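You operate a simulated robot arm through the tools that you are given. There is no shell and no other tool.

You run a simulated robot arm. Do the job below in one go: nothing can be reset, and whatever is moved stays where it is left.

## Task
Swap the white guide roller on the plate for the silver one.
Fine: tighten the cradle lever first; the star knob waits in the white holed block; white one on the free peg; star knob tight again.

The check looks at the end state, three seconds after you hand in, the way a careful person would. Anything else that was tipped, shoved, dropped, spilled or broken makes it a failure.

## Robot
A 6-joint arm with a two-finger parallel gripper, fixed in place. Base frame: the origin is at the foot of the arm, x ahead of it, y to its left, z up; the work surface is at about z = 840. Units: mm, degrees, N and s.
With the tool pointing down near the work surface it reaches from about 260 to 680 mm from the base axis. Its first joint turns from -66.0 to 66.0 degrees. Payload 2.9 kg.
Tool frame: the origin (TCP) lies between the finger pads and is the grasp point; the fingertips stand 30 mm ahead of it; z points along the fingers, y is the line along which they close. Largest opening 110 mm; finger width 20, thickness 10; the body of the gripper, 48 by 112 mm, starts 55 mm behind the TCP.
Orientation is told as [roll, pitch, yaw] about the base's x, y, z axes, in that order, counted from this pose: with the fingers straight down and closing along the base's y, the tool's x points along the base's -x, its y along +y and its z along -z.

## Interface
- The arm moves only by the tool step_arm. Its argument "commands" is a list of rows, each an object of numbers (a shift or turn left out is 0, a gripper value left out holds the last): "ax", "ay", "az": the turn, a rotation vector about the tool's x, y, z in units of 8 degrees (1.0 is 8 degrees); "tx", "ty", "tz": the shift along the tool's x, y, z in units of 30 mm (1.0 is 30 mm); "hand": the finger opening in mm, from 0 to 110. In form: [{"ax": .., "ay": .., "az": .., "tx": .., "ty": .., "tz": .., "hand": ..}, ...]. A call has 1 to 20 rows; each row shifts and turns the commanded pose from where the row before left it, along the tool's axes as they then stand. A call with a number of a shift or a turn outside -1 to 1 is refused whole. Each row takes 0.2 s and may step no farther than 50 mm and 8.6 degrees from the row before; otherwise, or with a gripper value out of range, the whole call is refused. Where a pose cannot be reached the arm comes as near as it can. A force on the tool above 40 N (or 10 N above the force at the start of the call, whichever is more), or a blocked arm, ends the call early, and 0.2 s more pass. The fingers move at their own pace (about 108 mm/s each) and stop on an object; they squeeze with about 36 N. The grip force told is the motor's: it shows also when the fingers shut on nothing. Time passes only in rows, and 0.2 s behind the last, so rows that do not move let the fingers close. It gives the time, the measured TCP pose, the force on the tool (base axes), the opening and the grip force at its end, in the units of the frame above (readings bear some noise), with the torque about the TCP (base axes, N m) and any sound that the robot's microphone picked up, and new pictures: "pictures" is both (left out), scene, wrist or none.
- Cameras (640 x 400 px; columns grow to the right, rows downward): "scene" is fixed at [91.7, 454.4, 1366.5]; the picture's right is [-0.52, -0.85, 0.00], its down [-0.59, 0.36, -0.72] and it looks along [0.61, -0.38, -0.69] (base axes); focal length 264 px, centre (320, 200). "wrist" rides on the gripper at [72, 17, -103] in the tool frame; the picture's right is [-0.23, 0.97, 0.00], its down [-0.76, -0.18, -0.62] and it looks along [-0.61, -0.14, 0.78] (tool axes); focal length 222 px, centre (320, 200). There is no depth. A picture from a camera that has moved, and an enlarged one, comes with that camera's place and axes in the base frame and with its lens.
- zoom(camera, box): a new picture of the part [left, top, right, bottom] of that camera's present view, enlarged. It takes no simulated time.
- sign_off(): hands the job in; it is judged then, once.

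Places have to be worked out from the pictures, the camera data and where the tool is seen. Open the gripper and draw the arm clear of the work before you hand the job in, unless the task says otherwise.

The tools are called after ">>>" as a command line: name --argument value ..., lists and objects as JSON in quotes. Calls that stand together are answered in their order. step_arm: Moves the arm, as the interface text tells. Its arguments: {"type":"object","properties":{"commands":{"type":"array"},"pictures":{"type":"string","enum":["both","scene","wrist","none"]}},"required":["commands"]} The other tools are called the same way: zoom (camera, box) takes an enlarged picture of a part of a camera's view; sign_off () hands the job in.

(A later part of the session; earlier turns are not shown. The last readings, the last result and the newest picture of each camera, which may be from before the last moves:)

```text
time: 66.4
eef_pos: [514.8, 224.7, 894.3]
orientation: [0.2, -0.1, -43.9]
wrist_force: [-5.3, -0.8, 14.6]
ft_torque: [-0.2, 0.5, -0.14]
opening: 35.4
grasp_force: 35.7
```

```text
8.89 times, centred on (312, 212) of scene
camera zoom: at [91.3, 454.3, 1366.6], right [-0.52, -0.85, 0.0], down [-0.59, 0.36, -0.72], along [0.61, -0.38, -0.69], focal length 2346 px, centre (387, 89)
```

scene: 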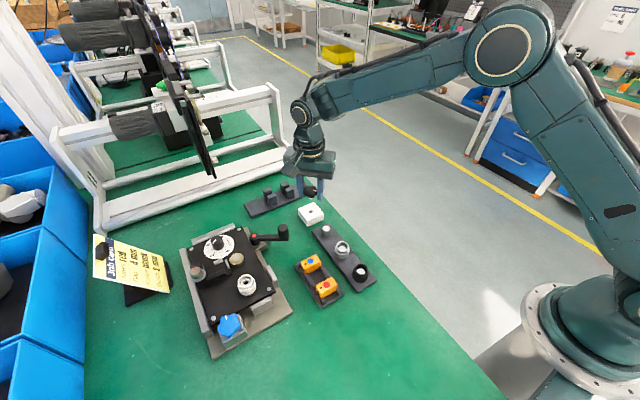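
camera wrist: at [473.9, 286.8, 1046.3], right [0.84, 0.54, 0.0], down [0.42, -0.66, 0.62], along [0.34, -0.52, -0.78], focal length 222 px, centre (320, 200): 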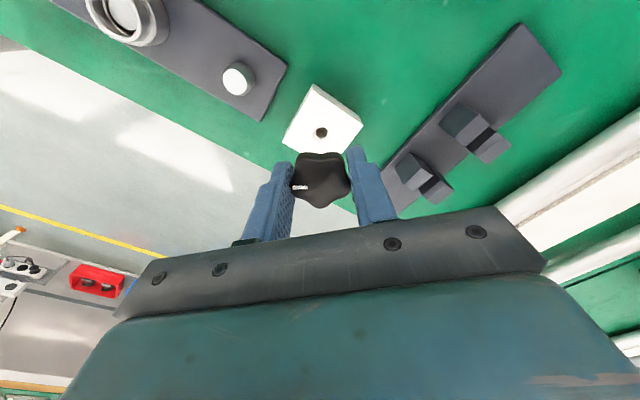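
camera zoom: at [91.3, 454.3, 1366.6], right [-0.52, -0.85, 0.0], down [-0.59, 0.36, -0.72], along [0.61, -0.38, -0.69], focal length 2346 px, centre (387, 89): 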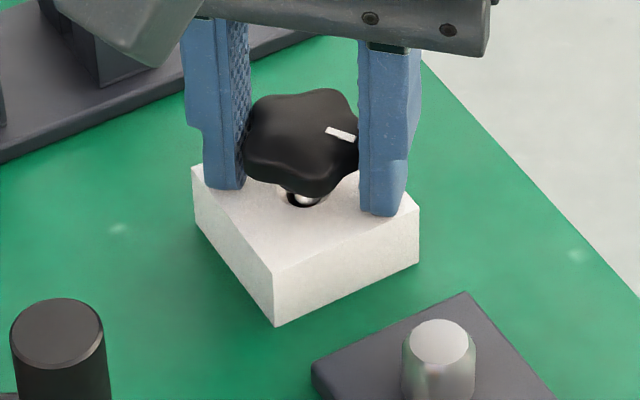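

Fingertips just touched the block top (15 N), with the stud in the hole. I back up 0.7 mm and open to let the star settle into the hole.

>>> step_arm --commands '[{"tz": -0.035}, {}, {"hand": 60}, {}, {}]' --pictures "none"

>>> zoom --camera "scene" --box '[290, 190, 335, 235]'

```text
time: 67.6
eef_pos: [515.4, 224.4, 894.6]
orientation: [0.0, -0.2, -44.0]
wrist_force: [1.1, 1.3, 1.5]
ft_torque: [-0.04, 0.01, 0.03]
opening: 59.6
grasp_force: 0.0
```

```text
8.89 times, centred on (312, 212) of scene
camera zoom: at [91.7, 454.4, 1366.5], right [-0.52, -0.85, 0.0], down [-0.59, 0.36, -0.72], along [0.61, -0.38, -0.69], focal length 2346 px, centre (387, 89)
```

zoom: 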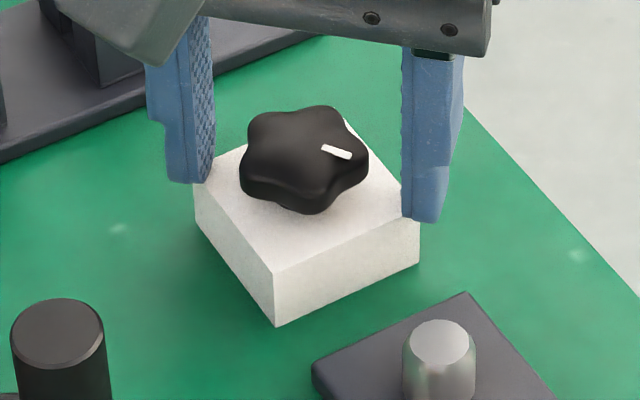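

The star knob dropped neatly into the block's hole and sits flat. I rise clear and take a look at the peg board.

>>> step_arm --commands '[{"tz": -0.3}, {"tz": -0.9}, {"tz": -1}, {"tz": -1}, {"tz": -0.9}, {}]' --pictures "both"

>>> zoom --camera "wrist" --box '[140, 0, 360, 140]'

>>> zoom --camera "scene" --box '[300, 195, 390, 300]'

```text
time: 69.0
eef_pos: [514.5, 225.4, 1017.4]
orientation: [-0.1, -0.1, -44.0]
wrist_force: [-0.2, -0.2, -0.4]
ft_torque: [0.0, 0.0, -0.02]
opening: 60.3
grasp_force: 0.0
camera wrist: at [473.3, 288.1, 1120.2], right [0.84, 0.54, 0.0], down [0.42, -0.66, 0.62], along [0.34, -0.52, -0.78], focal length 222 px, centre (320, 200)
```

scene: 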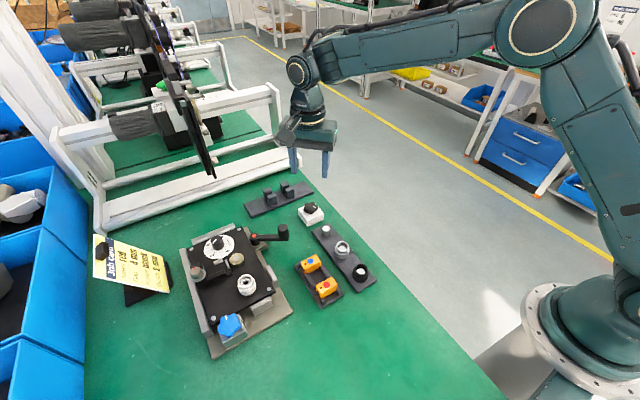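
wrist: 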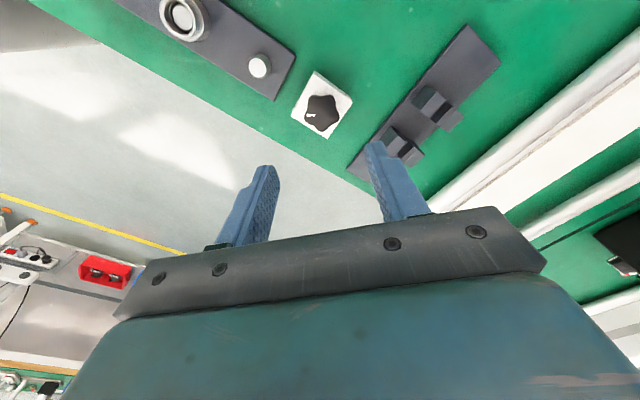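

```text
2.86 times, centred on (250, 70) of wrist
camera zoom: at [473.3, 288.1, 1120.2], right [0.84, 0.54, 0.0], down [0.42, -0.66, 0.62], along [0.34, -0.52, -0.78], focal length 635 px, centre (520, 571)
```

zoom: 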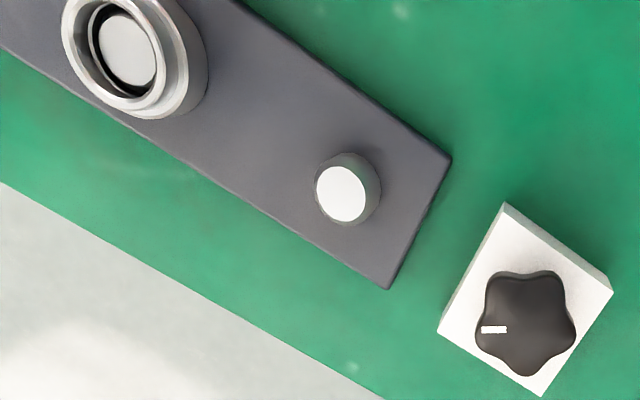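

```text
3.81 times, centred on (345, 248) of scene
camera zoom: at [91.7, 454.4, 1366.5], right [-0.52, -0.85, 0.0], down [-0.59, 0.36, -0.72], along [0.61, -0.38, -0.69], focal length 1005 px, centre (225, 19)
```

zoom: 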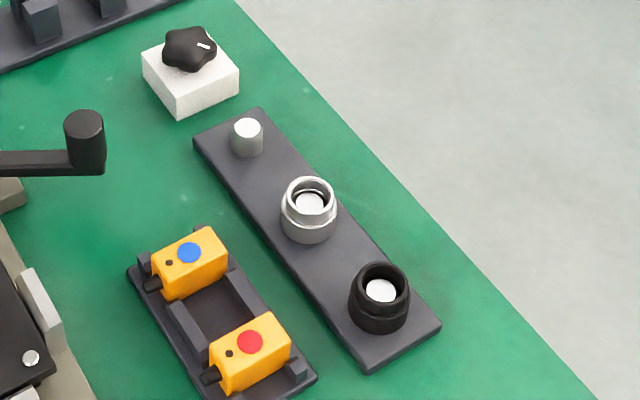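

Pegs found: free peg at about (440, 225), silver roller at (371, 223.5), black at (303, 222). Next I go back above the white roller at (385.7, 445.7), turning to yaw 45° so the fingers straddle it diagonally, away from the clamps and screw.

>>> step_arm --commands '[{"tx": 0.91, "ty": 0.2556}, {"tx": 0.91, "ty": 0.2556}, {"tx": 0.91, "ty": 0.2556}, {"tx": 0.91, "ty": 0.2556}, {"tx": 0.91, "ty": 0.2556}, {"tx": 0.91, "ty": 0.2556}, {"tx": 0.91, "ty": 0.2556}, {"tx": 0.91, "ty": 0.2556}, {"tx": 0.91, "ty": 0.2556}, {}]' --pictures "none"

>>> step_arm --commands '[{"az": -1}, {"az": -1}, {"az": -1}, {"az": -1}, {"az": -1}, {"az": -1}, {"az": -1}, {"az": -1}, {"az": -1}, {"az": -1}, {"az": -1}, {"az": -0.125}, {"tz": 0.8}, {"tz": 0.8}, {}]' --pictures "both"

>>> zoom --camera "wrist" --box '[250, 60, 390, 200]'

>>> zoom --camera "scene" --box '[205, 230, 285, 310]'

```text
time: 71.2
eef_pos: [384.1, 443.9, 1016.5]
orientation: [0.0, -0.1, -44.0]
wrist_force: [-1.1, 0.8, -0.3]
ft_torque: [-0.01, -0.03, 0.02]
opening: 60.1
grasp_force: 0.1
```

```text
time: 74.4
eef_pos: [384.3, 448.2, 967.5]
orientation: [-0.1, 0.0, 45.0]
wrist_force: [-0.2, 0.2, 0.4]
ft_torque: [-0.01, 0.03, -0.02]
opening: 60.0
grasp_force: 0.1
camera wrist: at [321.7, 406.9, 1070.4], right [-0.53, 0.85, 0.0], down [0.66, 0.41, 0.62], along [0.53, 0.33, -0.78], focal length 222 px, centre (320, 200)
```

scene: 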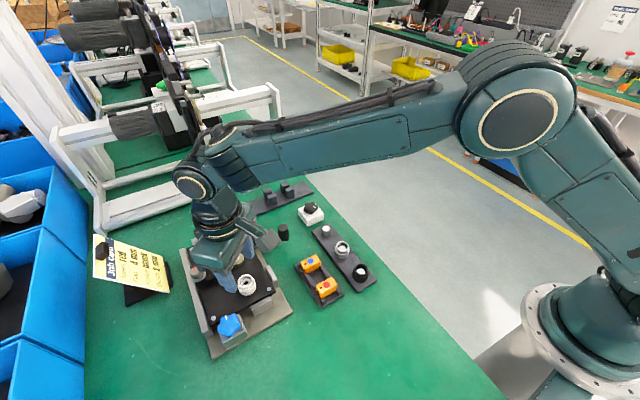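
wrist: 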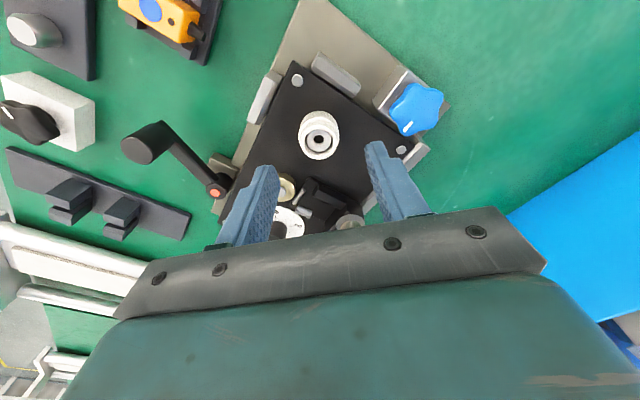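

```text
2.86 times, centred on (320, 130) of wrist
camera zoom: at [321.7, 406.9, 1070.4], right [-0.53, 0.85, 0.0], down [0.66, 0.41, 0.62], along [0.53, 0.33, -0.78], focal length 635 px, centre (320, 400)
```

zoom: 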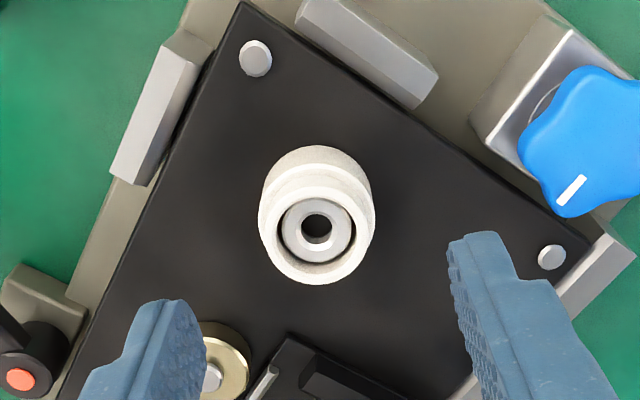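

```text
5.00 times, centred on (245, 270) of scene
camera zoom: at [91.7, 454.4, 1366.5], right [-0.52, -0.85, 0.0], down [-0.59, 0.36, -0.72], along [0.61, -0.38, -0.69], focal length 1319 px, centre (695, -150)
```

zoom: 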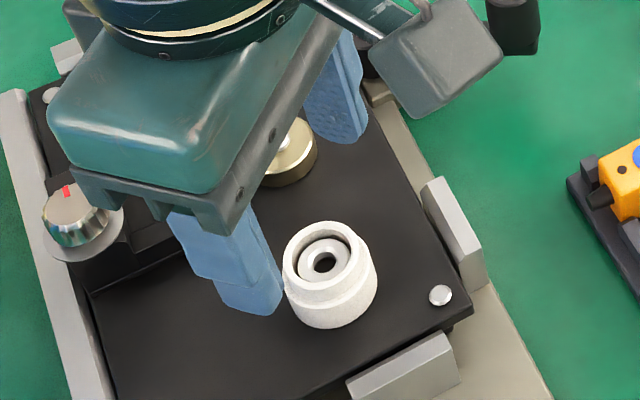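

Roller centre is at about (386.5, 446) and the finger landing spots on the plate look free. I correct ~1.3 mm and descend carefully with fingertips stopping about 4 mm above the plate.

>>> step_arm --commands '[{"tx": -0.038, "ty": -0.024, "tz": 0.5}, {"tz": 0.8}, {"tz": 0.6}, {"tz": 0.2}, {}]' --pictures "wrist"

>>> zoom --camera "scene" --box '[205, 230, 285, 310]'

>>> zoom --camera "wrist" --box '[250, 100, 390, 220]'

```text
time: 75.6
eef_pos: [386.1, 445.0, 907.9]
orientation: [-0.1, -0.2, 45.0]
wrist_force: [-6.7, -7.6, 22.3]
ft_torque: [0.08, 0.65, 0.25]
opening: 59.5
grasp_force: 0.0
camera wrist: at [322.6, 406.8, 1010.5], right [-0.53, 0.85, 0.0], down [0.66, 0.41, 0.63], along [0.53, 0.33, -0.78], focal length 222 px, centre (320, 200)
```

wrist: 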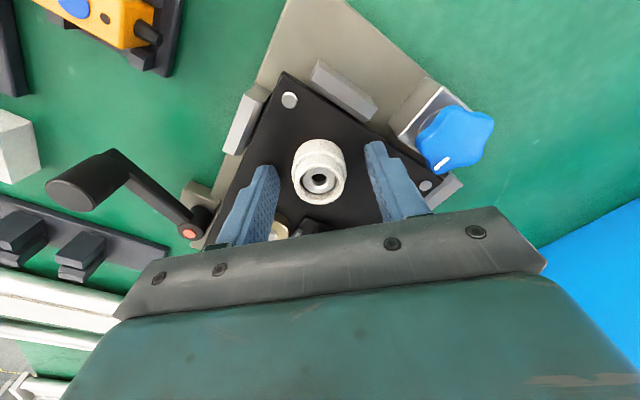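

```text
5.00 times, centred on (245, 270) of scene
camera zoom: at [91.3, 453.9, 1366.7], right [-0.52, -0.85, 0.0], down [-0.59, 0.36, -0.72], along [0.61, -0.38, -0.69], focal length 1319 px, centre (695, -150)
```

zoom: 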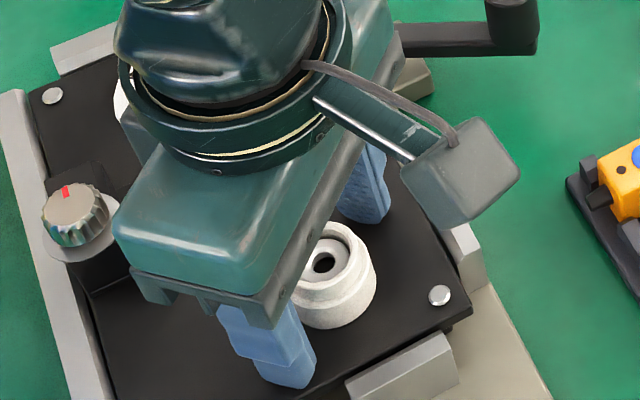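

```text
3.33 times, centred on (320, 160) of wrist
camera zoom: at [322.6, 406.8, 1010.5], right [-0.53, 0.85, 0.0], down [0.66, 0.41, 0.63], along [0.53, 0.33, -0.78], focal length 740 px, centre (320, 333)
```

zoom: 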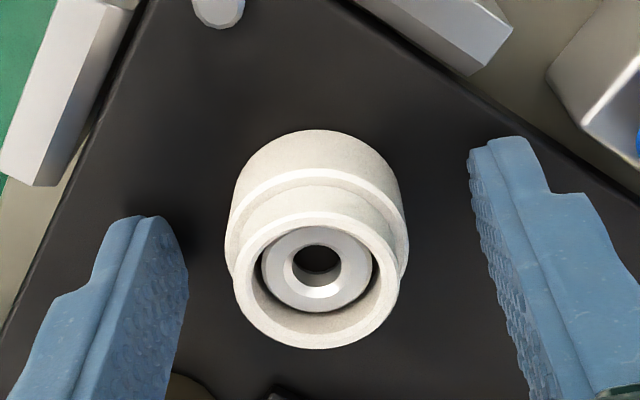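

The fingertips already touch the plate (22 N) at tool z≈908, so the plate top is at about 878 and the roller is ~20 mm tall. I back up to leave about 2 mm clearance and close on the roller's lower ring.

>>> step_arm --commands '[{"tz": -0.2}, {}, {"hand": 26}, {}, {}, {}]' --pictures "wrist"

>>> zoom --camera "wrist" --box '[250, 100, 390, 220]'

>>> zoom --camera "scene" --box '[205, 230, 285, 310]'

```text
time: 77.0
eef_pos: [386.8, 445.8, 911.6]
orientation: [-0.1, 0.0, 45.0]
wrist_force: [0.1, 0.2, 0.2]
ft_torque: [0.02, 0.0, -0.01]
opening: 32.3
grasp_force: 35.8
camera wrist: at [323.1, 406.7, 1014.3], right [-0.53, 0.85, 0.0], down [0.66, 0.41, 0.62], along [0.53, 0.33, -0.78], focal length 222 px, centre (320, 200)
```

wrist: 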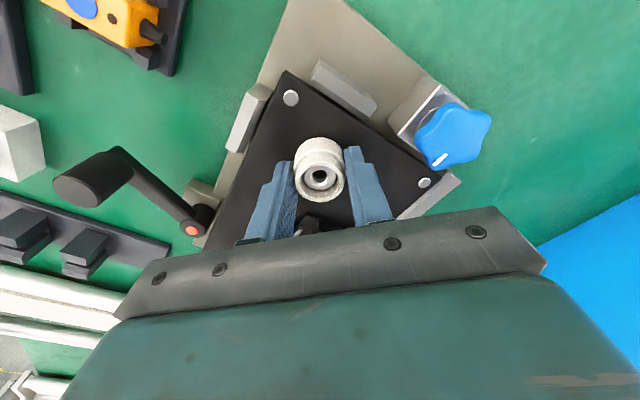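

```text
3.33 times, centred on (320, 160) of wrist
camera zoom: at [323.1, 406.7, 1014.3], right [-0.53, 0.85, 0.0], down [0.66, 0.41, 0.62], along [0.53, 0.33, -0.78], focal length 740 px, centre (320, 333)
```

zoom: 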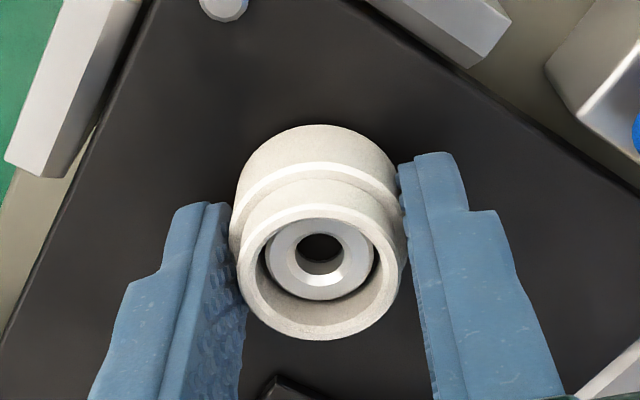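

```text
5.00 times, centred on (245, 270) of scene
camera zoom: at [91.7, 454.4, 1366.5], right [-0.52, -0.85, 0.0], down [-0.59, 0.36, -0.72], along [0.61, -0.38, -0.69], focal length 1319 px, centre (695, -150)
```

zoom: 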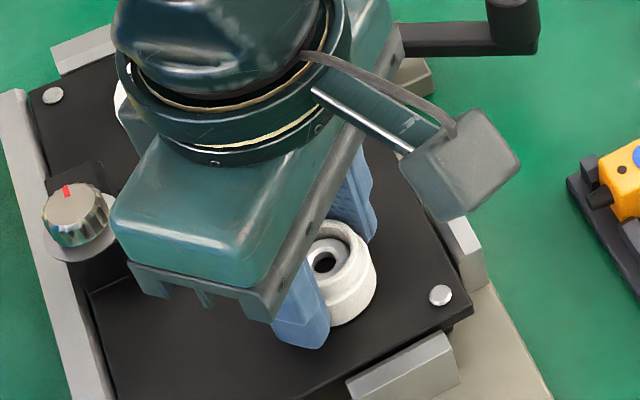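

Roller gripped (32.3 mm) with no side loads. I lift it slowly and straight.

>>> step_arm --commands '[{"tz": -0.15}, {"tz": -0.2}, {"tz": -0.3}, {}]' --pictures "none"

>>> step_arm --commands '[{"tz": -0.6}, {"tz": -0.8}, {"tz": -0.9}, {}]' --pictures "both"

>>> zoom --camera "wrist" --box '[250, 60, 390, 220]'

>>> zoom --camera "scene" --box '[205, 220, 285, 310]'

```text
time: 78.0
eef_pos: [386.6, 445.8, 930.7]
orientation: [-0.1, -0.1, 45.0]
wrist_force: [-0.6, 0.3, -0.6]
ft_torque: [-0.03, 0.0, 0.0]
opening: 32.5
grasp_force: 36.1
```

```text
time: 79.0
eef_pos: [386.3, 446.6, 999.5]
orientation: [0.0, -0.1, 45.0]
wrist_force: [0.2, 0.4, 0.4]
ft_torque: [0.01, -0.01, 0.01]
opening: 32.5
grasp_force: 36.2
camera wrist: at [322.5, 407.6, 1102.2], right [-0.53, 0.85, 0.0], down [0.66, 0.41, 0.62], along [0.53, 0.33, -0.78], focal length 222 px, centre (320, 200)
```

scene: 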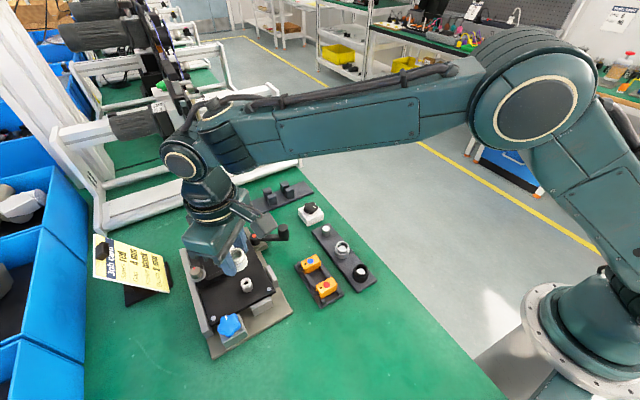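
wrist: 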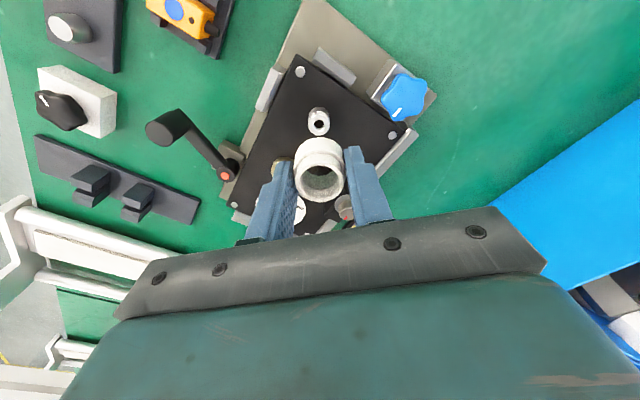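

```text
2.50 times, centred on (320, 140) of wrist
camera zoom: at [322.5, 407.6, 1102.2], right [-0.53, 0.85, 0.0], down [0.66, 0.41, 0.62], along [0.53, 0.33, -0.78], focal length 555 px, centre (320, 350)
```

zoom: 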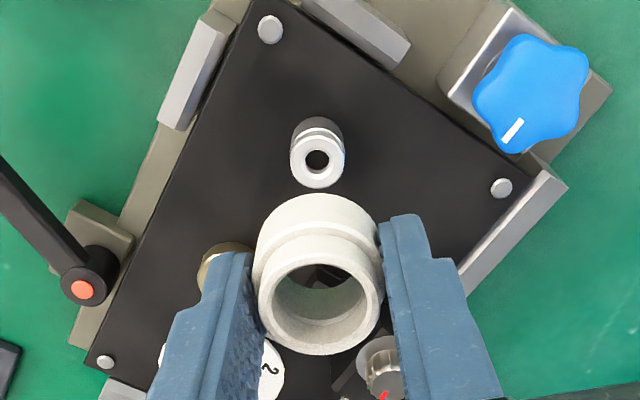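

```text
4.44 times, centred on (245, 265) of scene
camera zoom: at [91.7, 454.4, 1366.5], right [-0.52, -0.85, 0.0], down [-0.59, 0.36, -0.72], along [0.61, -0.38, -0.69], focal length 1173 px, centre (653, -89)
```

zoom: 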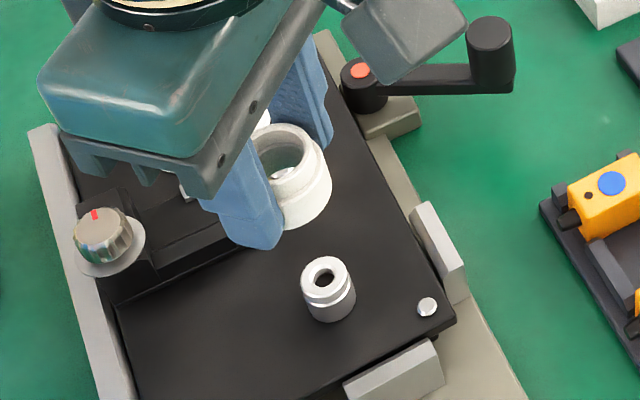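

The white roller is off; the post stays on the plate. I carry it at height to above the free peg and turn to yaw 0 so the fingers sit across the peg board.

>>> step_arm --commands '[{"tx": 0.493, "ty": -0.809}, {"tx": 0.493, "ty": -0.809}, {"tx": 0.493, "ty": -0.809}, {"tx": 0.493, "ty": -0.809}, {"tx": 0.493, "ty": -0.809}, {"tx": 0.493, "ty": -0.809}, {"tx": 0.493, "ty": -0.809}, {"tx": 0.493, "ty": -0.809}, {"az": 1}, {"az": 1}, {"az": 1}, {"az": 1}, {"az": 1}, {"az": 0.625}, {}]' --pictures "both"

>>> zoom --camera "wrist" --box '[250, 60, 390, 220]'

>>> zoom --camera "scene" --box '[290, 170, 370, 260]'

```text
time: 82.2
eef_pos: [442.4, 224.0, 1000.5]
orientation: [0.0, -0.1, -0.1]
wrist_force: [-0.4, -0.8, 0.6]
ft_torque: [0.01, 0.01, -0.01]
opening: 32.3
grasp_force: 35.5
camera wrist: at [368.3, 241.5, 1103.0], right [0.23, 0.97, 0.0], down [0.76, -0.18, 0.62], along [0.61, -0.14, -0.78], focal length 222 px, centre (320, 200)
```

scene: 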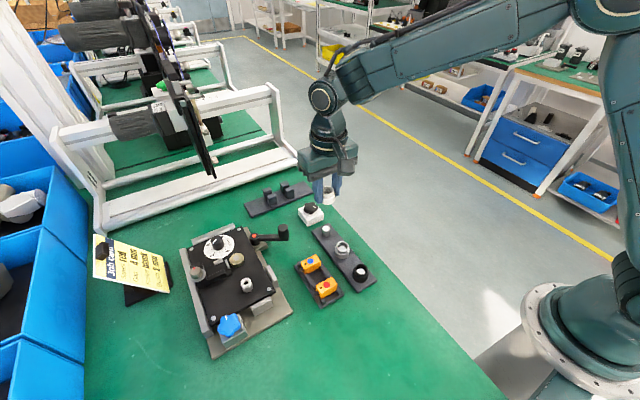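
wrist: 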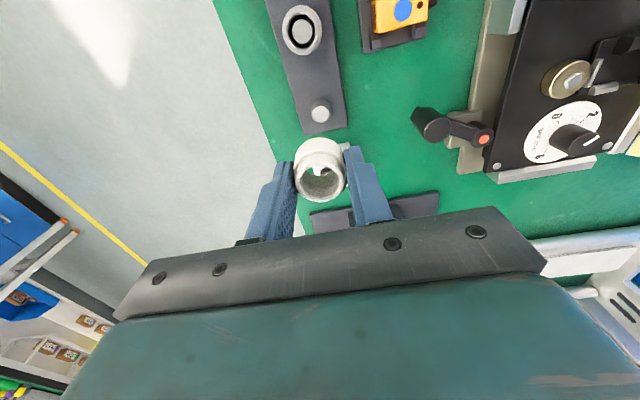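

```text
2.50 times, centred on (320, 140) of wrist
camera zoom: at [368.3, 241.5, 1103.0], right [0.23, 0.97, 0.0], down [0.76, -0.18, 0.62], along [0.61, -0.14, -0.78], focal length 555 px, centre (320, 350)
```

zoom: 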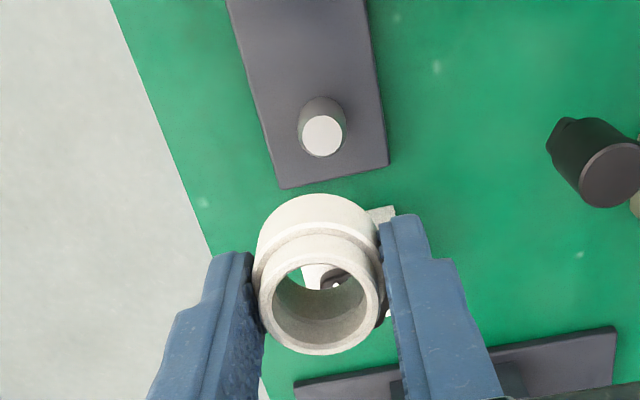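

```text
4.44 times, centred on (330, 215) of scene
camera zoom: at [91.7, 454.4, 1366.5], right [-0.52, -0.85, 0.0], down [-0.59, 0.36, -0.72], along [0.61, -0.38, -0.69], focal length 1173 px, centre (276, 133)
```

zoom: 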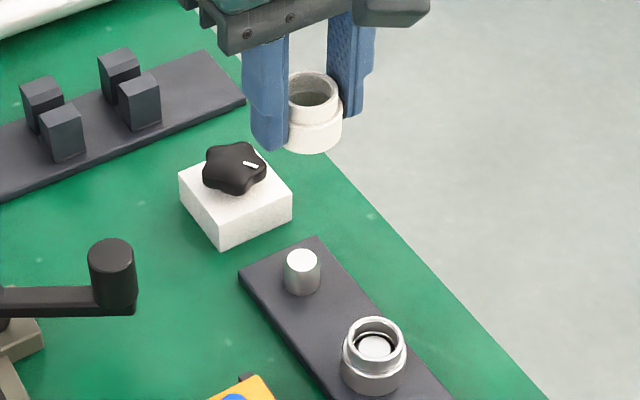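

The peg is about 1.7 mm to +y of the roller axis by both cameras. I correct and lower until the roller is just above the peg, then check.

>>> step_arm --commands '[{"ty": 0.055, "tz": 0.5}, {"tz": 0.9}, {"tz": 0.9}, {"tz": 0.6}, {}]' --pictures "wrist"

>>> zoom --camera "scene" --box '[305, 200, 355, 250]'

>>> zoom --camera "wrist" --box '[270, 120, 370, 220]'

```text
time: 83.4
eef_pos: [441.0, 227.0, 913.9]
orientation: [0.0, -0.1, 0.0]
wrist_force: [-0.3, -0.1, -0.4]
ft_torque: [-0.02, 0.02, -0.04]
opening: 32.3
grasp_force: 36.0
camera wrist: at [368.5, 244.5, 1016.1], right [0.23, 0.97, 0.0], down [0.76, -0.18, 0.62], along [0.61, -0.14, -0.78], focal length 222 px, centre (320, 200)
```

wrist: 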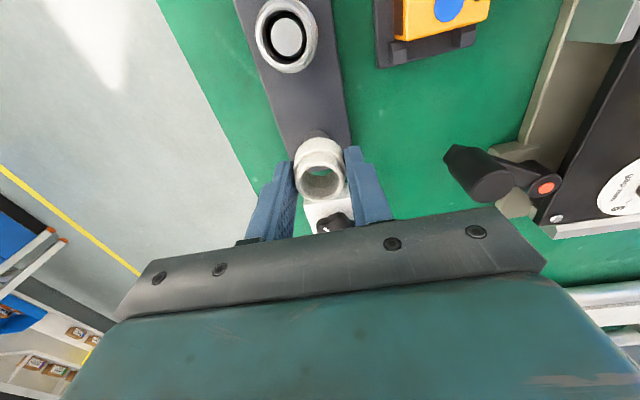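

```text
8.00 times, centred on (330, 225) of scene
camera zoom: at [91.7, 454.4, 1366.5], right [-0.52, -0.85, 0.0], down [-0.59, 0.36, -0.72], along [0.61, -0.38, -0.69], focal length 2111 px, centre (240, 0)
```

zoom: 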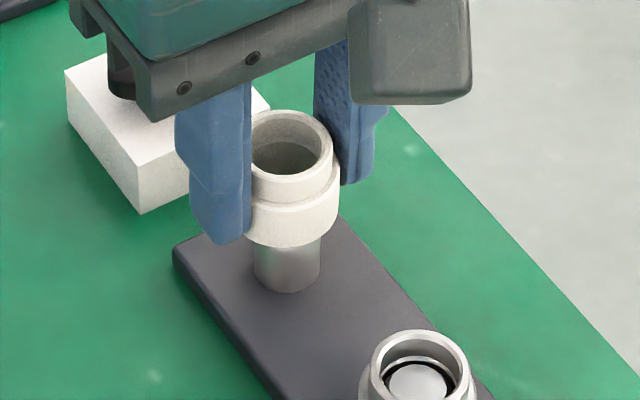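

```text
4.00 times, centred on (320, 170) of wrist
camera zoom: at [368.5, 244.5, 1016.1], right [0.23, 0.97, 0.0], down [0.76, -0.18, 0.62], along [0.61, -0.14, -0.78], focal length 888 px, centre (320, 320)
```

zoom: 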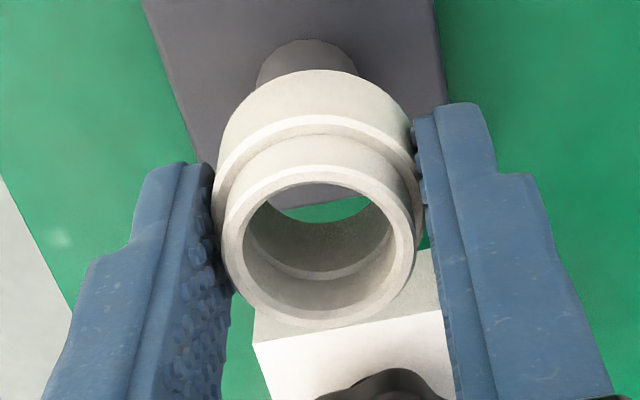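

Roller and peg nearly line up; I enlarge the scene view further to measure the remaining lateral offset.

>>> zoom --camera "scene" --box '[318, 208, 348, 238]'

>>> zoom --camera "wrist" --box '[295, 125, 350, 180]'

```text
13.33 times, centred on (333, 223) of scene
camera zoom: at [91.7, 454.4, 1366.5], right [-0.52, -0.85, 0.0], down [-0.59, 0.36, -0.72], along [0.61, -0.38, -0.69], focal length 3518 px, centre (147, -107)
```

zoom: 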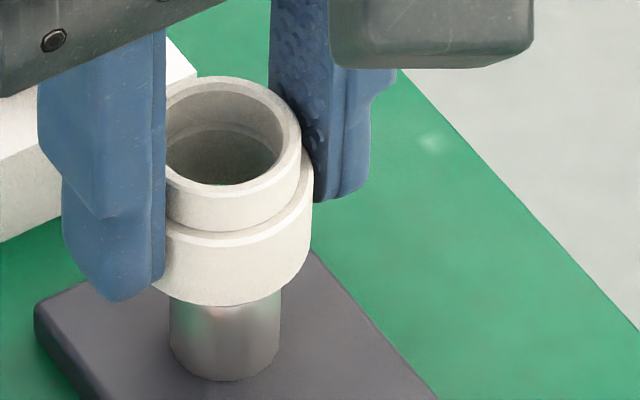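

```text
7.27 times, centred on (322, 152) of wrist
camera zoom: at [368.5, 244.5, 1016.1], right [0.23, 0.97, 0.0], down [0.76, -0.18, 0.62], along [0.61, -0.14, -0.78], focal length 1615 px, centre (302, 546)
```

zoom: 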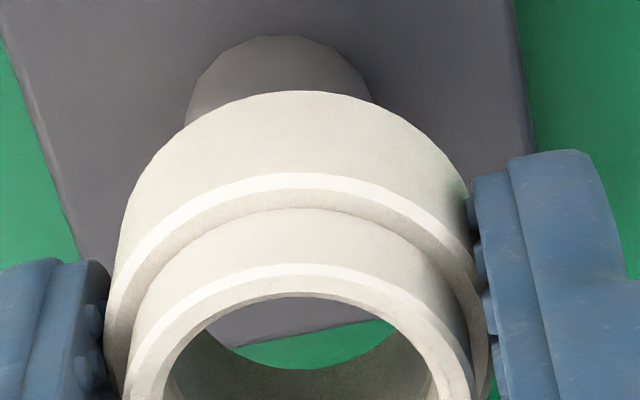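

Roller axis is about 1 mm too far +y of the peg by both views; x agrees. I correct and lower slowly toward the peg top, watching for contact.

>>> step_arm --commands '[{"ty": -0.037}, {"tz": 0.15}, {"tz": 0.15}, {"tz": 0.1}, {}]' --pictures "none"

>>> zoom --camera "scene" --box '[318, 208, 348, 238]'

>>> zoom --camera "wrist" --box '[290, 125, 350, 200]'

```text
time: 84.6
eef_pos: [440.7, 225.1, 901.7]
orientation: [0.0, -0.1, 0.0]
wrist_force: [0.3, 0.0, -0.6]
ft_torque: [-0.01, 0.0, 0.01]
opening: 32.1
grasp_force: 36.2
```

```text
13.33 times, centred on (333, 223) of scene
camera zoom: at [91.7, 454.4, 1366.5], right [-0.52, -0.85, 0.0], down [-0.59, 0.36, -0.72], along [0.61, -0.38, -0.69], focal length 3518 px, centre (147, -107)
```

zoom: 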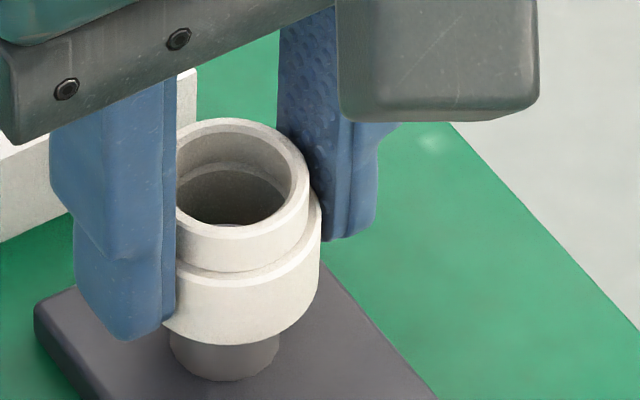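

```text
5.33 times, centred on (320, 162) of wrist
camera zoom: at [368.3, 242.6, 1004.2], right [0.23, 0.97, 0.0], down [0.76, -0.18, 0.62], along [0.61, -0.14, -0.78], focal length 1185 px, centre (320, 400)
```

zoom: 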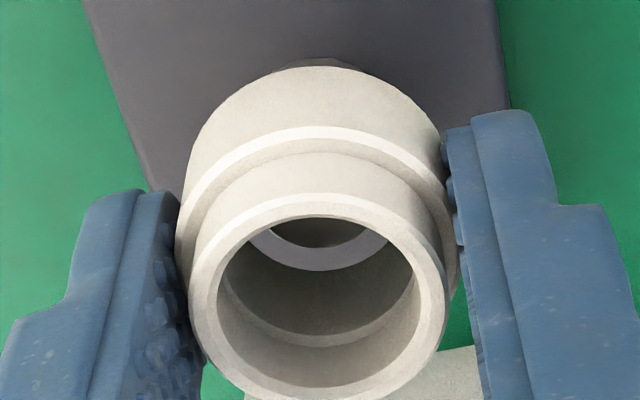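

Now the scene view suggests the roller is ~0.8 mm too far -y, the wrist view ~0.3 mm. I nudge +0.6 mm and continue down gently, checking force.

>>> step_arm --commands '[{"ty": 0.02}, {"tz": 0.05}, {"tz": 0.05}, {}]' --pictures "none"

>>> zoom --camera "scene" --box '[318, 208, 348, 238]'

>>> zoom --camera "wrist" --box '[290, 125, 350, 200]'

```text
time: 85.6
eef_pos: [440.7, 224.9, 899.6]
orientation: [0.0, -0.1, 0.0]
wrist_force: [0.1, -0.1, 0.3]
ft_torque: [0.02, 0.02, -0.01]
opening: 32.7
grasp_force: 36.2
```

```text
13.33 times, centred on (333, 223) of scene
camera zoom: at [91.7, 454.4, 1366.5], right [-0.52, -0.85, 0.0], down [-0.59, 0.36, -0.72], along [0.61, -0.38, -0.69], focal length 3518 px, centre (147, -107)
```

zoom: 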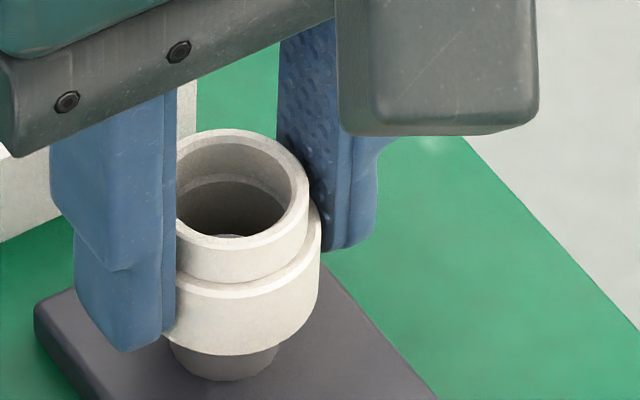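

```text
5.33 times, centred on (320, 162) of wrist
camera zoom: at [367.9, 242.8, 1001.8], right [0.23, 0.97, 0.0], down [0.76, -0.18, 0.62], along [0.61, -0.14, -0.78], focal length 1185 px, centre (320, 400)
```

zoom: 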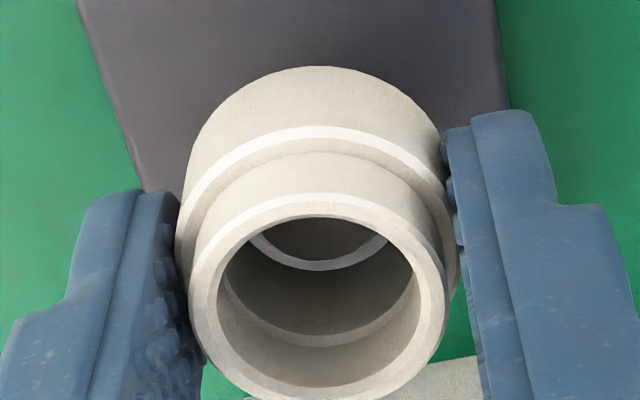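

Through the bore I see the peg top centred with an even crescent gap, so alignment looks good. I continue lowering in small steps.

>>> step_arm --commands '[{"tz": 0.05}, {"tz": 0.05}, {}]' --pictures "none"

>>> step_arm --commands '[{"tz": 0.05}, {"tz": 0.05}, {}]' --pictures "none"

>>> zoom --camera "wrist" --box '[290, 125, 350, 200]'

>>> zoom --camera "scene" --box '[318, 208, 348, 238]'

```text
time: 86.4
eef_pos: [441.0, 225.1, 895.5]
orientation: [0.1, 0.0, 0.0]
wrist_force: [-0.2, 0.2, -0.6]
ft_torque: [0.04, 0.0, 0.0]
opening: 32.5
grasp_force: 36.1
```

```text
time: 87.2
eef_pos: [440.4, 225.6, 892.8]
orientation: [0.0, -0.2, 0.0]
wrist_force: [-0.6, -0.4, 0.5]
ft_torque: [0.02, -0.01, 0.0]
opening: 32.5
grasp_force: 35.8
```

```text
5.33 times, centred on (320, 162) of wrist
camera zoom: at [368.1, 243.2, 995.1], right [0.23, 0.97, 0.0], down [0.76, -0.18, 0.62], along [0.61, -0.14, -0.78], focal length 1185 px, centre (320, 400)
```

zoom: 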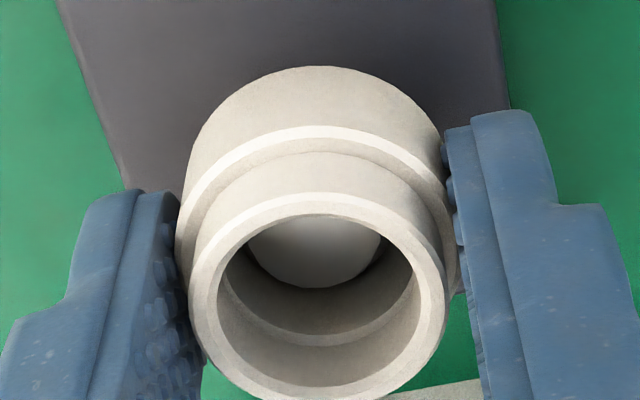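

```text
13.33 times, centred on (333, 223) of scene
camera zoom: at [91.7, 454.4, 1366.5], right [-0.52, -0.85, 0.0], down [-0.59, 0.36, -0.72], along [0.61, -0.38, -0.69], focal length 3518 px, centre (147, -107)
```

zoom: 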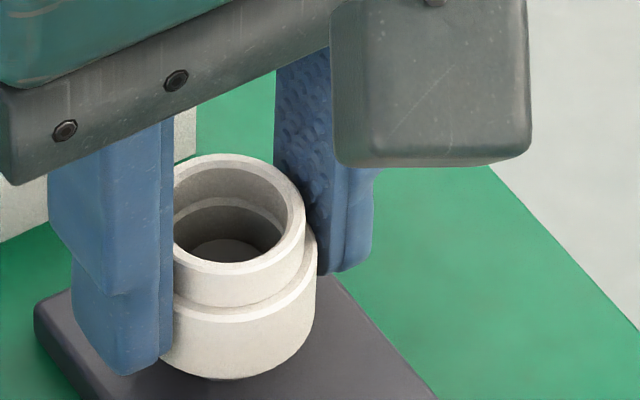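

The peg top is now inside the bore with no side force – the roller is on the peg. I keep lowering until it seats on the board.

>>> step_arm --commands '[{"tz": 0.07}, {"tz": 0.07}, {"tz": 0.06}, {}]' --pictures "none"

>>> step_arm --commands '[{"tz": 0.04}, {"tz": 0.04}, {}]' --pictures "none"

>>> zoom --camera "scene" --box '[318, 208, 348, 238]'

```text
time: 88.2
eef_pos: [440.1, 226.1, 885.9]
orientation: [0.0, 0.0, 0.0]
wrist_force: [0.4, -0.8, -1.5]
ft_torque: [0.05, -0.03, 0.02]
opening: 32.3
grasp_force: 36.4
```

```text
time: 89.0
eef_pos: [441.2, 227.0, 884.4]
orientation: [0.0, -0.2, 0.0]
wrist_force: [1.4, -1.3, -0.3]
ft_torque: [0.02, 0.0, -0.02]
opening: 32.4
grasp_force: 36.5
```

```text
13.33 times, centred on (333, 223) of scene
camera zoom: at [91.7, 454.3, 1366.6], right [-0.52, -0.85, 0.0], down [-0.59, 0.36, -0.72], along [0.61, -0.38, -0.69], focal length 3518 px, centre (147, -107)
```

zoom: 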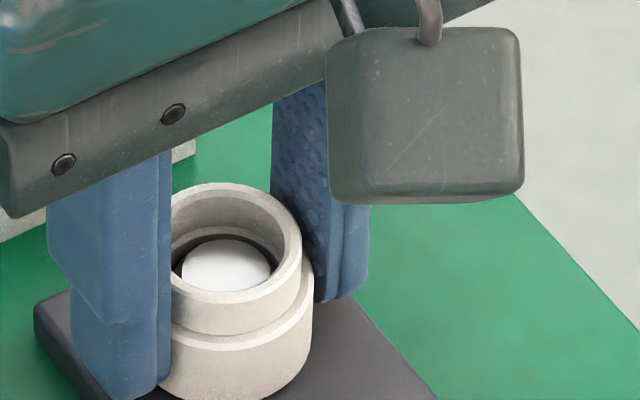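

>>> step_arm --commands '[{"tz": 0.04}, {"tz": 0.03}, {}]' --pictures "none"

```text
time: 89.8
eef_pos: [441.8, 225.1, 883.3]
orientation: [0.0, -0.2, -0.1]
wrist_force: [-4.3, -0.7, 14.5]
ft_torque: [0.0, 0.25, -0.08]
opening: 32.2
grasp_force: 36.2
```

Seated on the board (14.5 N at z≈883). I ease off, open the fingers and rise straight up.

>>> step_arm --commands '[{"tz": -0.04}, {"hand": 60}, {}, {}, {"tz": -0.4}, {"tz": -0.8}, {"tz": -1}, {"tz": -1}, {}]' --pictures "both"

>>> zoom --camera "scene" --box '[300, 190, 390, 290]'

>>> zoom --camera "wrist" --box '[240, 0, 380, 150]'

```text
time: 91.8
eef_pos: [441.5, 225.9, 979.2]
orientation: [0.0, -0.1, 0.0]
wrist_force: [-0.1, 0.0, -0.7]
ft_torque: [-0.03, -0.02, -0.02]
opening: 60.1
grasp_force: 0.1
camera wrist: at [369.4, 243.2, 1082.2], right [0.23, 0.97, 0.0], down [0.76, -0.18, 0.62], along [0.61, -0.14, -0.78], focal length 222 px, centre (320, 200)
```

scene: 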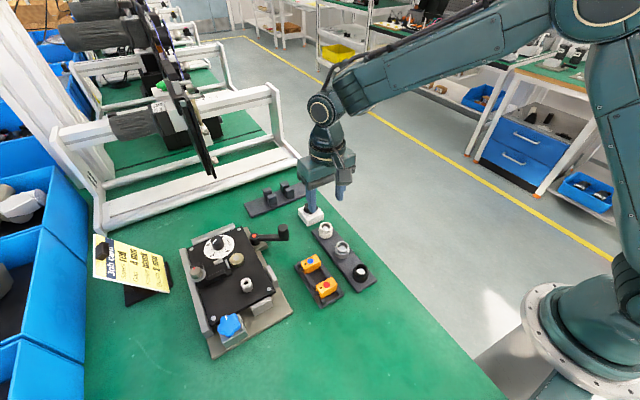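
wrist: 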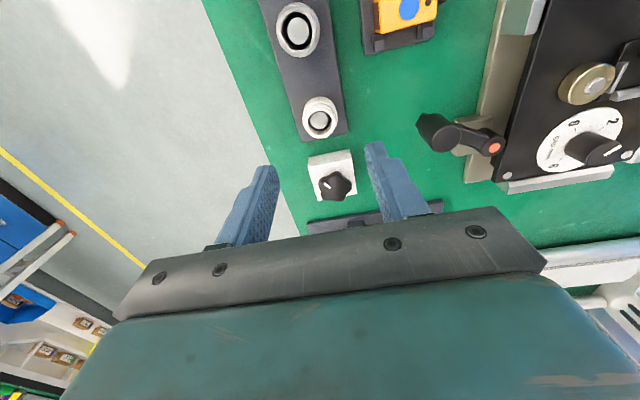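

```text
4.00 times, centred on (345, 240) of scene
camera zoom: at [91.7, 454.4, 1366.5], right [-0.52, -0.85, 0.0], down [-0.59, 0.36, -0.72], along [0.61, -0.38, -0.69], focal length 1056 px, centre (220, 40)
```

zoom: 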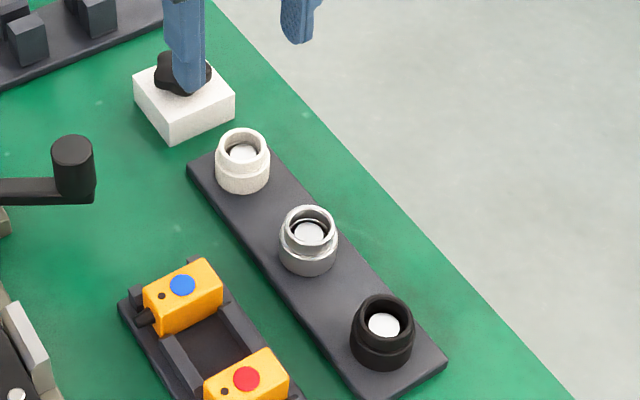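

```text
2.67 times, centred on (310, 75) of wrist
camera zoom: at [369.4, 243.2, 1082.2], right [0.23, 0.97, 0.0], down [0.76, -0.18, 0.62], along [0.61, -0.14, -0.78], focal length 592 px, centre (347, 533)
```

zoom: 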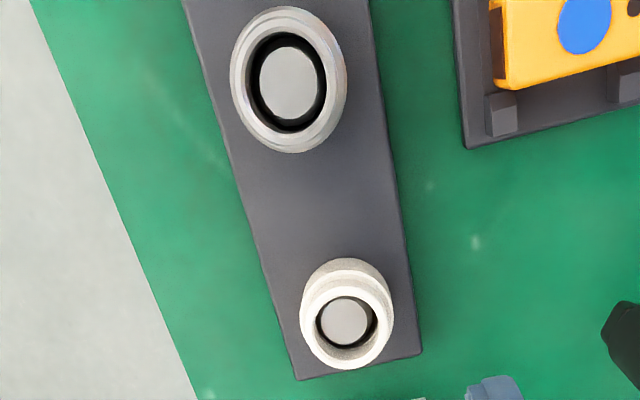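

White roller is seated on the free peg. Now I move over the silver roller (about (371, 225)) and measure it directly.

>>> step_arm --commands '[{"tx": 0.77}, {"tx": 0.77}, {"tx": 0.77}, {"tz": 0.5}, {}]' --pictures "wrist"

>>> zoom --camera "wrist" --box '[250, 60, 390, 200]'

>>> zoom --camera "scene" --box '[315, 205, 375, 275]'

```text
time: 93.0
eef_pos: [371.9, 225.9, 964.7]
orientation: [0.0, -0.1, 0.0]
wrist_force: [-0.7, -0.3, -0.2]
ft_torque: [0.02, 0.01, -0.02]
opening: 60.3
grasp_force: 0.0
camera wrist: at [298.5, 244.2, 1068.3], right [0.23, 0.97, 0.0], down [0.76, -0.18, 0.62], along [0.61, -0.14, -0.78], focal length 222 px, centre (320, 200)
```

wrist: 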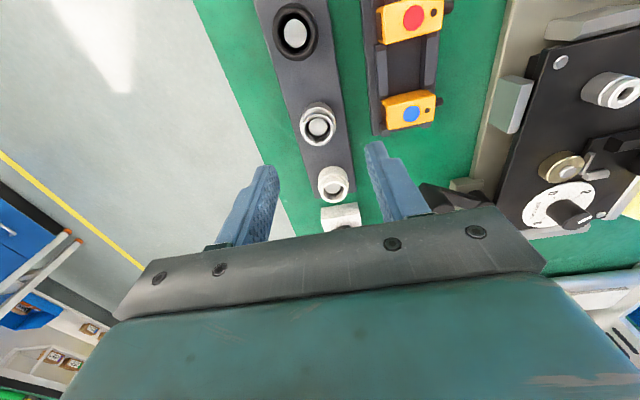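

```text
2.86 times, centred on (320, 130) of wrist
camera zoom: at [298.5, 244.2, 1068.3], right [0.23, 0.97, 0.0], down [0.76, -0.18, 0.62], along [0.61, -0.14, -0.78], focal length 635 px, centre (320, 400)
```

zoom: 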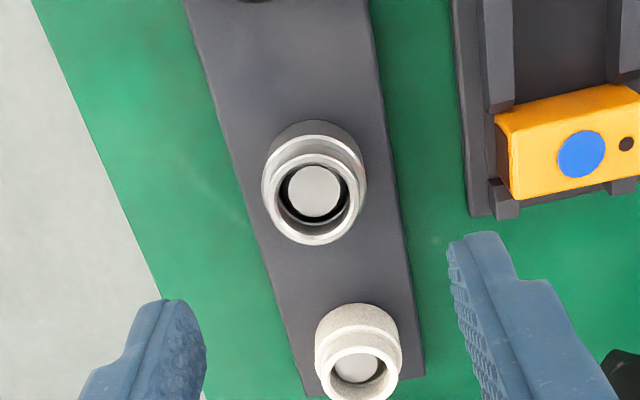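

```text
5.71 times, centred on (345, 240) of scene
camera zoom: at [91.7, 454.4, 1366.5], right [-0.52, -0.85, 0.0], down [-0.59, 0.36, -0.72], along [0.61, -0.38, -0.69], focal length 1508 px, centre (177, -29)
```

zoom: 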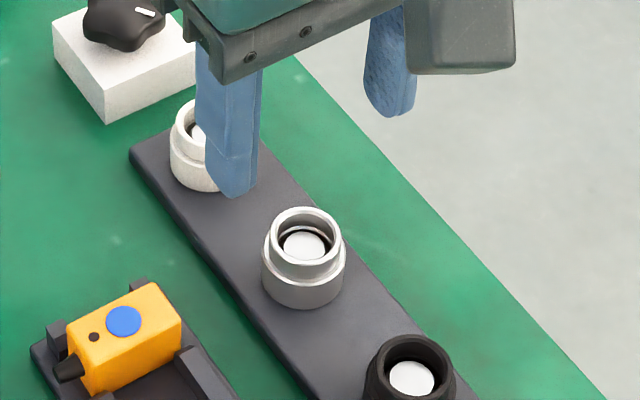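

Silver roller centre is about (372.7, 224). I shift onto it, narrow the fingers a little, and descend to the same height relative to the board as before.

>>> step_arm --commands '[{"tx": -0.052, "ty": -0.087, "hand": 54}, {"tz": 0.8}, {"tz": 0.8}, {}]' --pictures "wrist"

>>> zoom --camera "wrist" --box '[250, 100, 390, 220]'

>>> zoom --camera "scene" --box '[315, 205, 375, 275]'

```text
time: 94.0
eef_pos: [374.1, 222.7, 915.9]
orientation: [0.1, -0.1, 0.0]
wrist_force: [-0.9, -0.1, -0.3]
ft_torque: [0.01, 0.06, -0.02]
opening: 53.9
grasp_force: 0.0
camera wrist: at [301.3, 240.1, 1019.0], right [0.23, 0.97, 0.0], down [0.76, -0.18, 0.62], along [0.61, -0.14, -0.78], focal length 222 px, centre (320, 200)
```

wrist: 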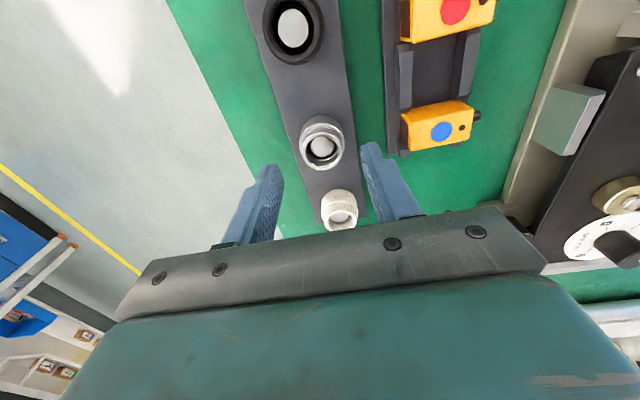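

```text
3.33 times, centred on (320, 160) of wrist
camera zoom: at [301.3, 240.1, 1019.0], right [0.23, 0.97, 0.0], down [0.76, -0.18, 0.62], along [0.61, -0.14, -0.78], focal length 740 px, centre (320, 333)
```

zoom: 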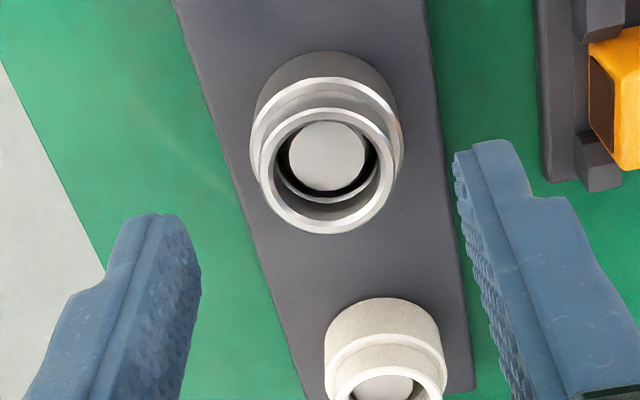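

```text
5.71 times, centred on (345, 240) of scene
camera zoom: at [91.7, 454.4, 1366.5], right [-0.52, -0.85, 0.0], down [-0.59, 0.36, -0.72], along [0.61, -0.38, -0.69], focal length 1508 px, centre (177, -29)
```

zoom: 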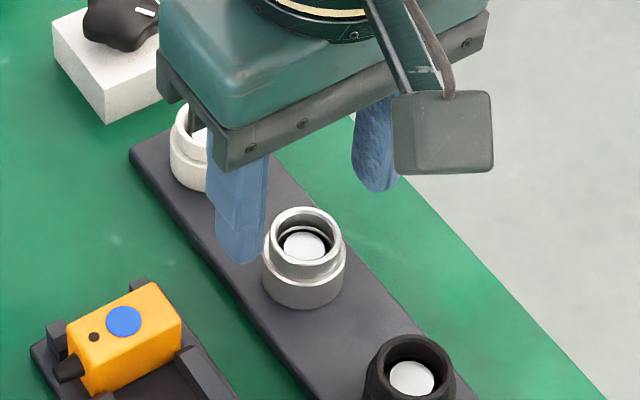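

The roller now appears about (-2, +2) mm from the tool axis, so I correct part of that and re-check before the final descent.

>>> step_arm --commands '[{"tx": 0.055, "ty": 0.06}, {"tz": 0.3}, {}]' --pictures "none"

>>> zoom --camera "wrist" --box '[250, 100, 390, 220]'

```text
time: 94.8
eef_pos: [371.7, 225.2, 907.6]
orientation: [0.1, -0.1, 0.0]
wrist_force: [-0.5, -0.5, -0.5]
ft_torque: [0.0, -0.03, 0.0]
opening: 54.2
grasp_force: 0.0
```

```text
3.33 times, centred on (320, 160) of wrist
camera zoom: at [298.8, 242.2, 1010.5], right [0.23, 0.97, 0.0], down [0.76, -0.18, 0.62], along [0.61, -0.14, -0.78], focal length 740 px, centre (320, 333)
```

zoom: 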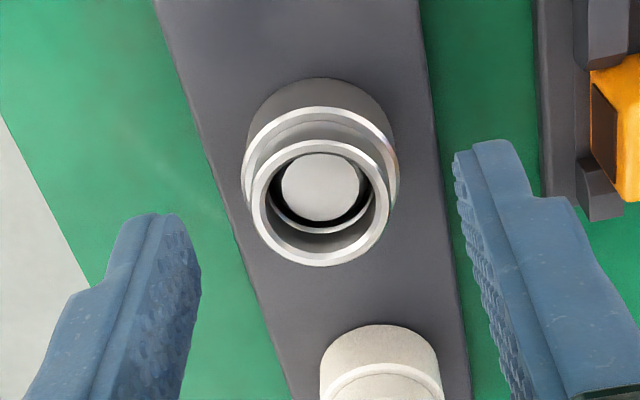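

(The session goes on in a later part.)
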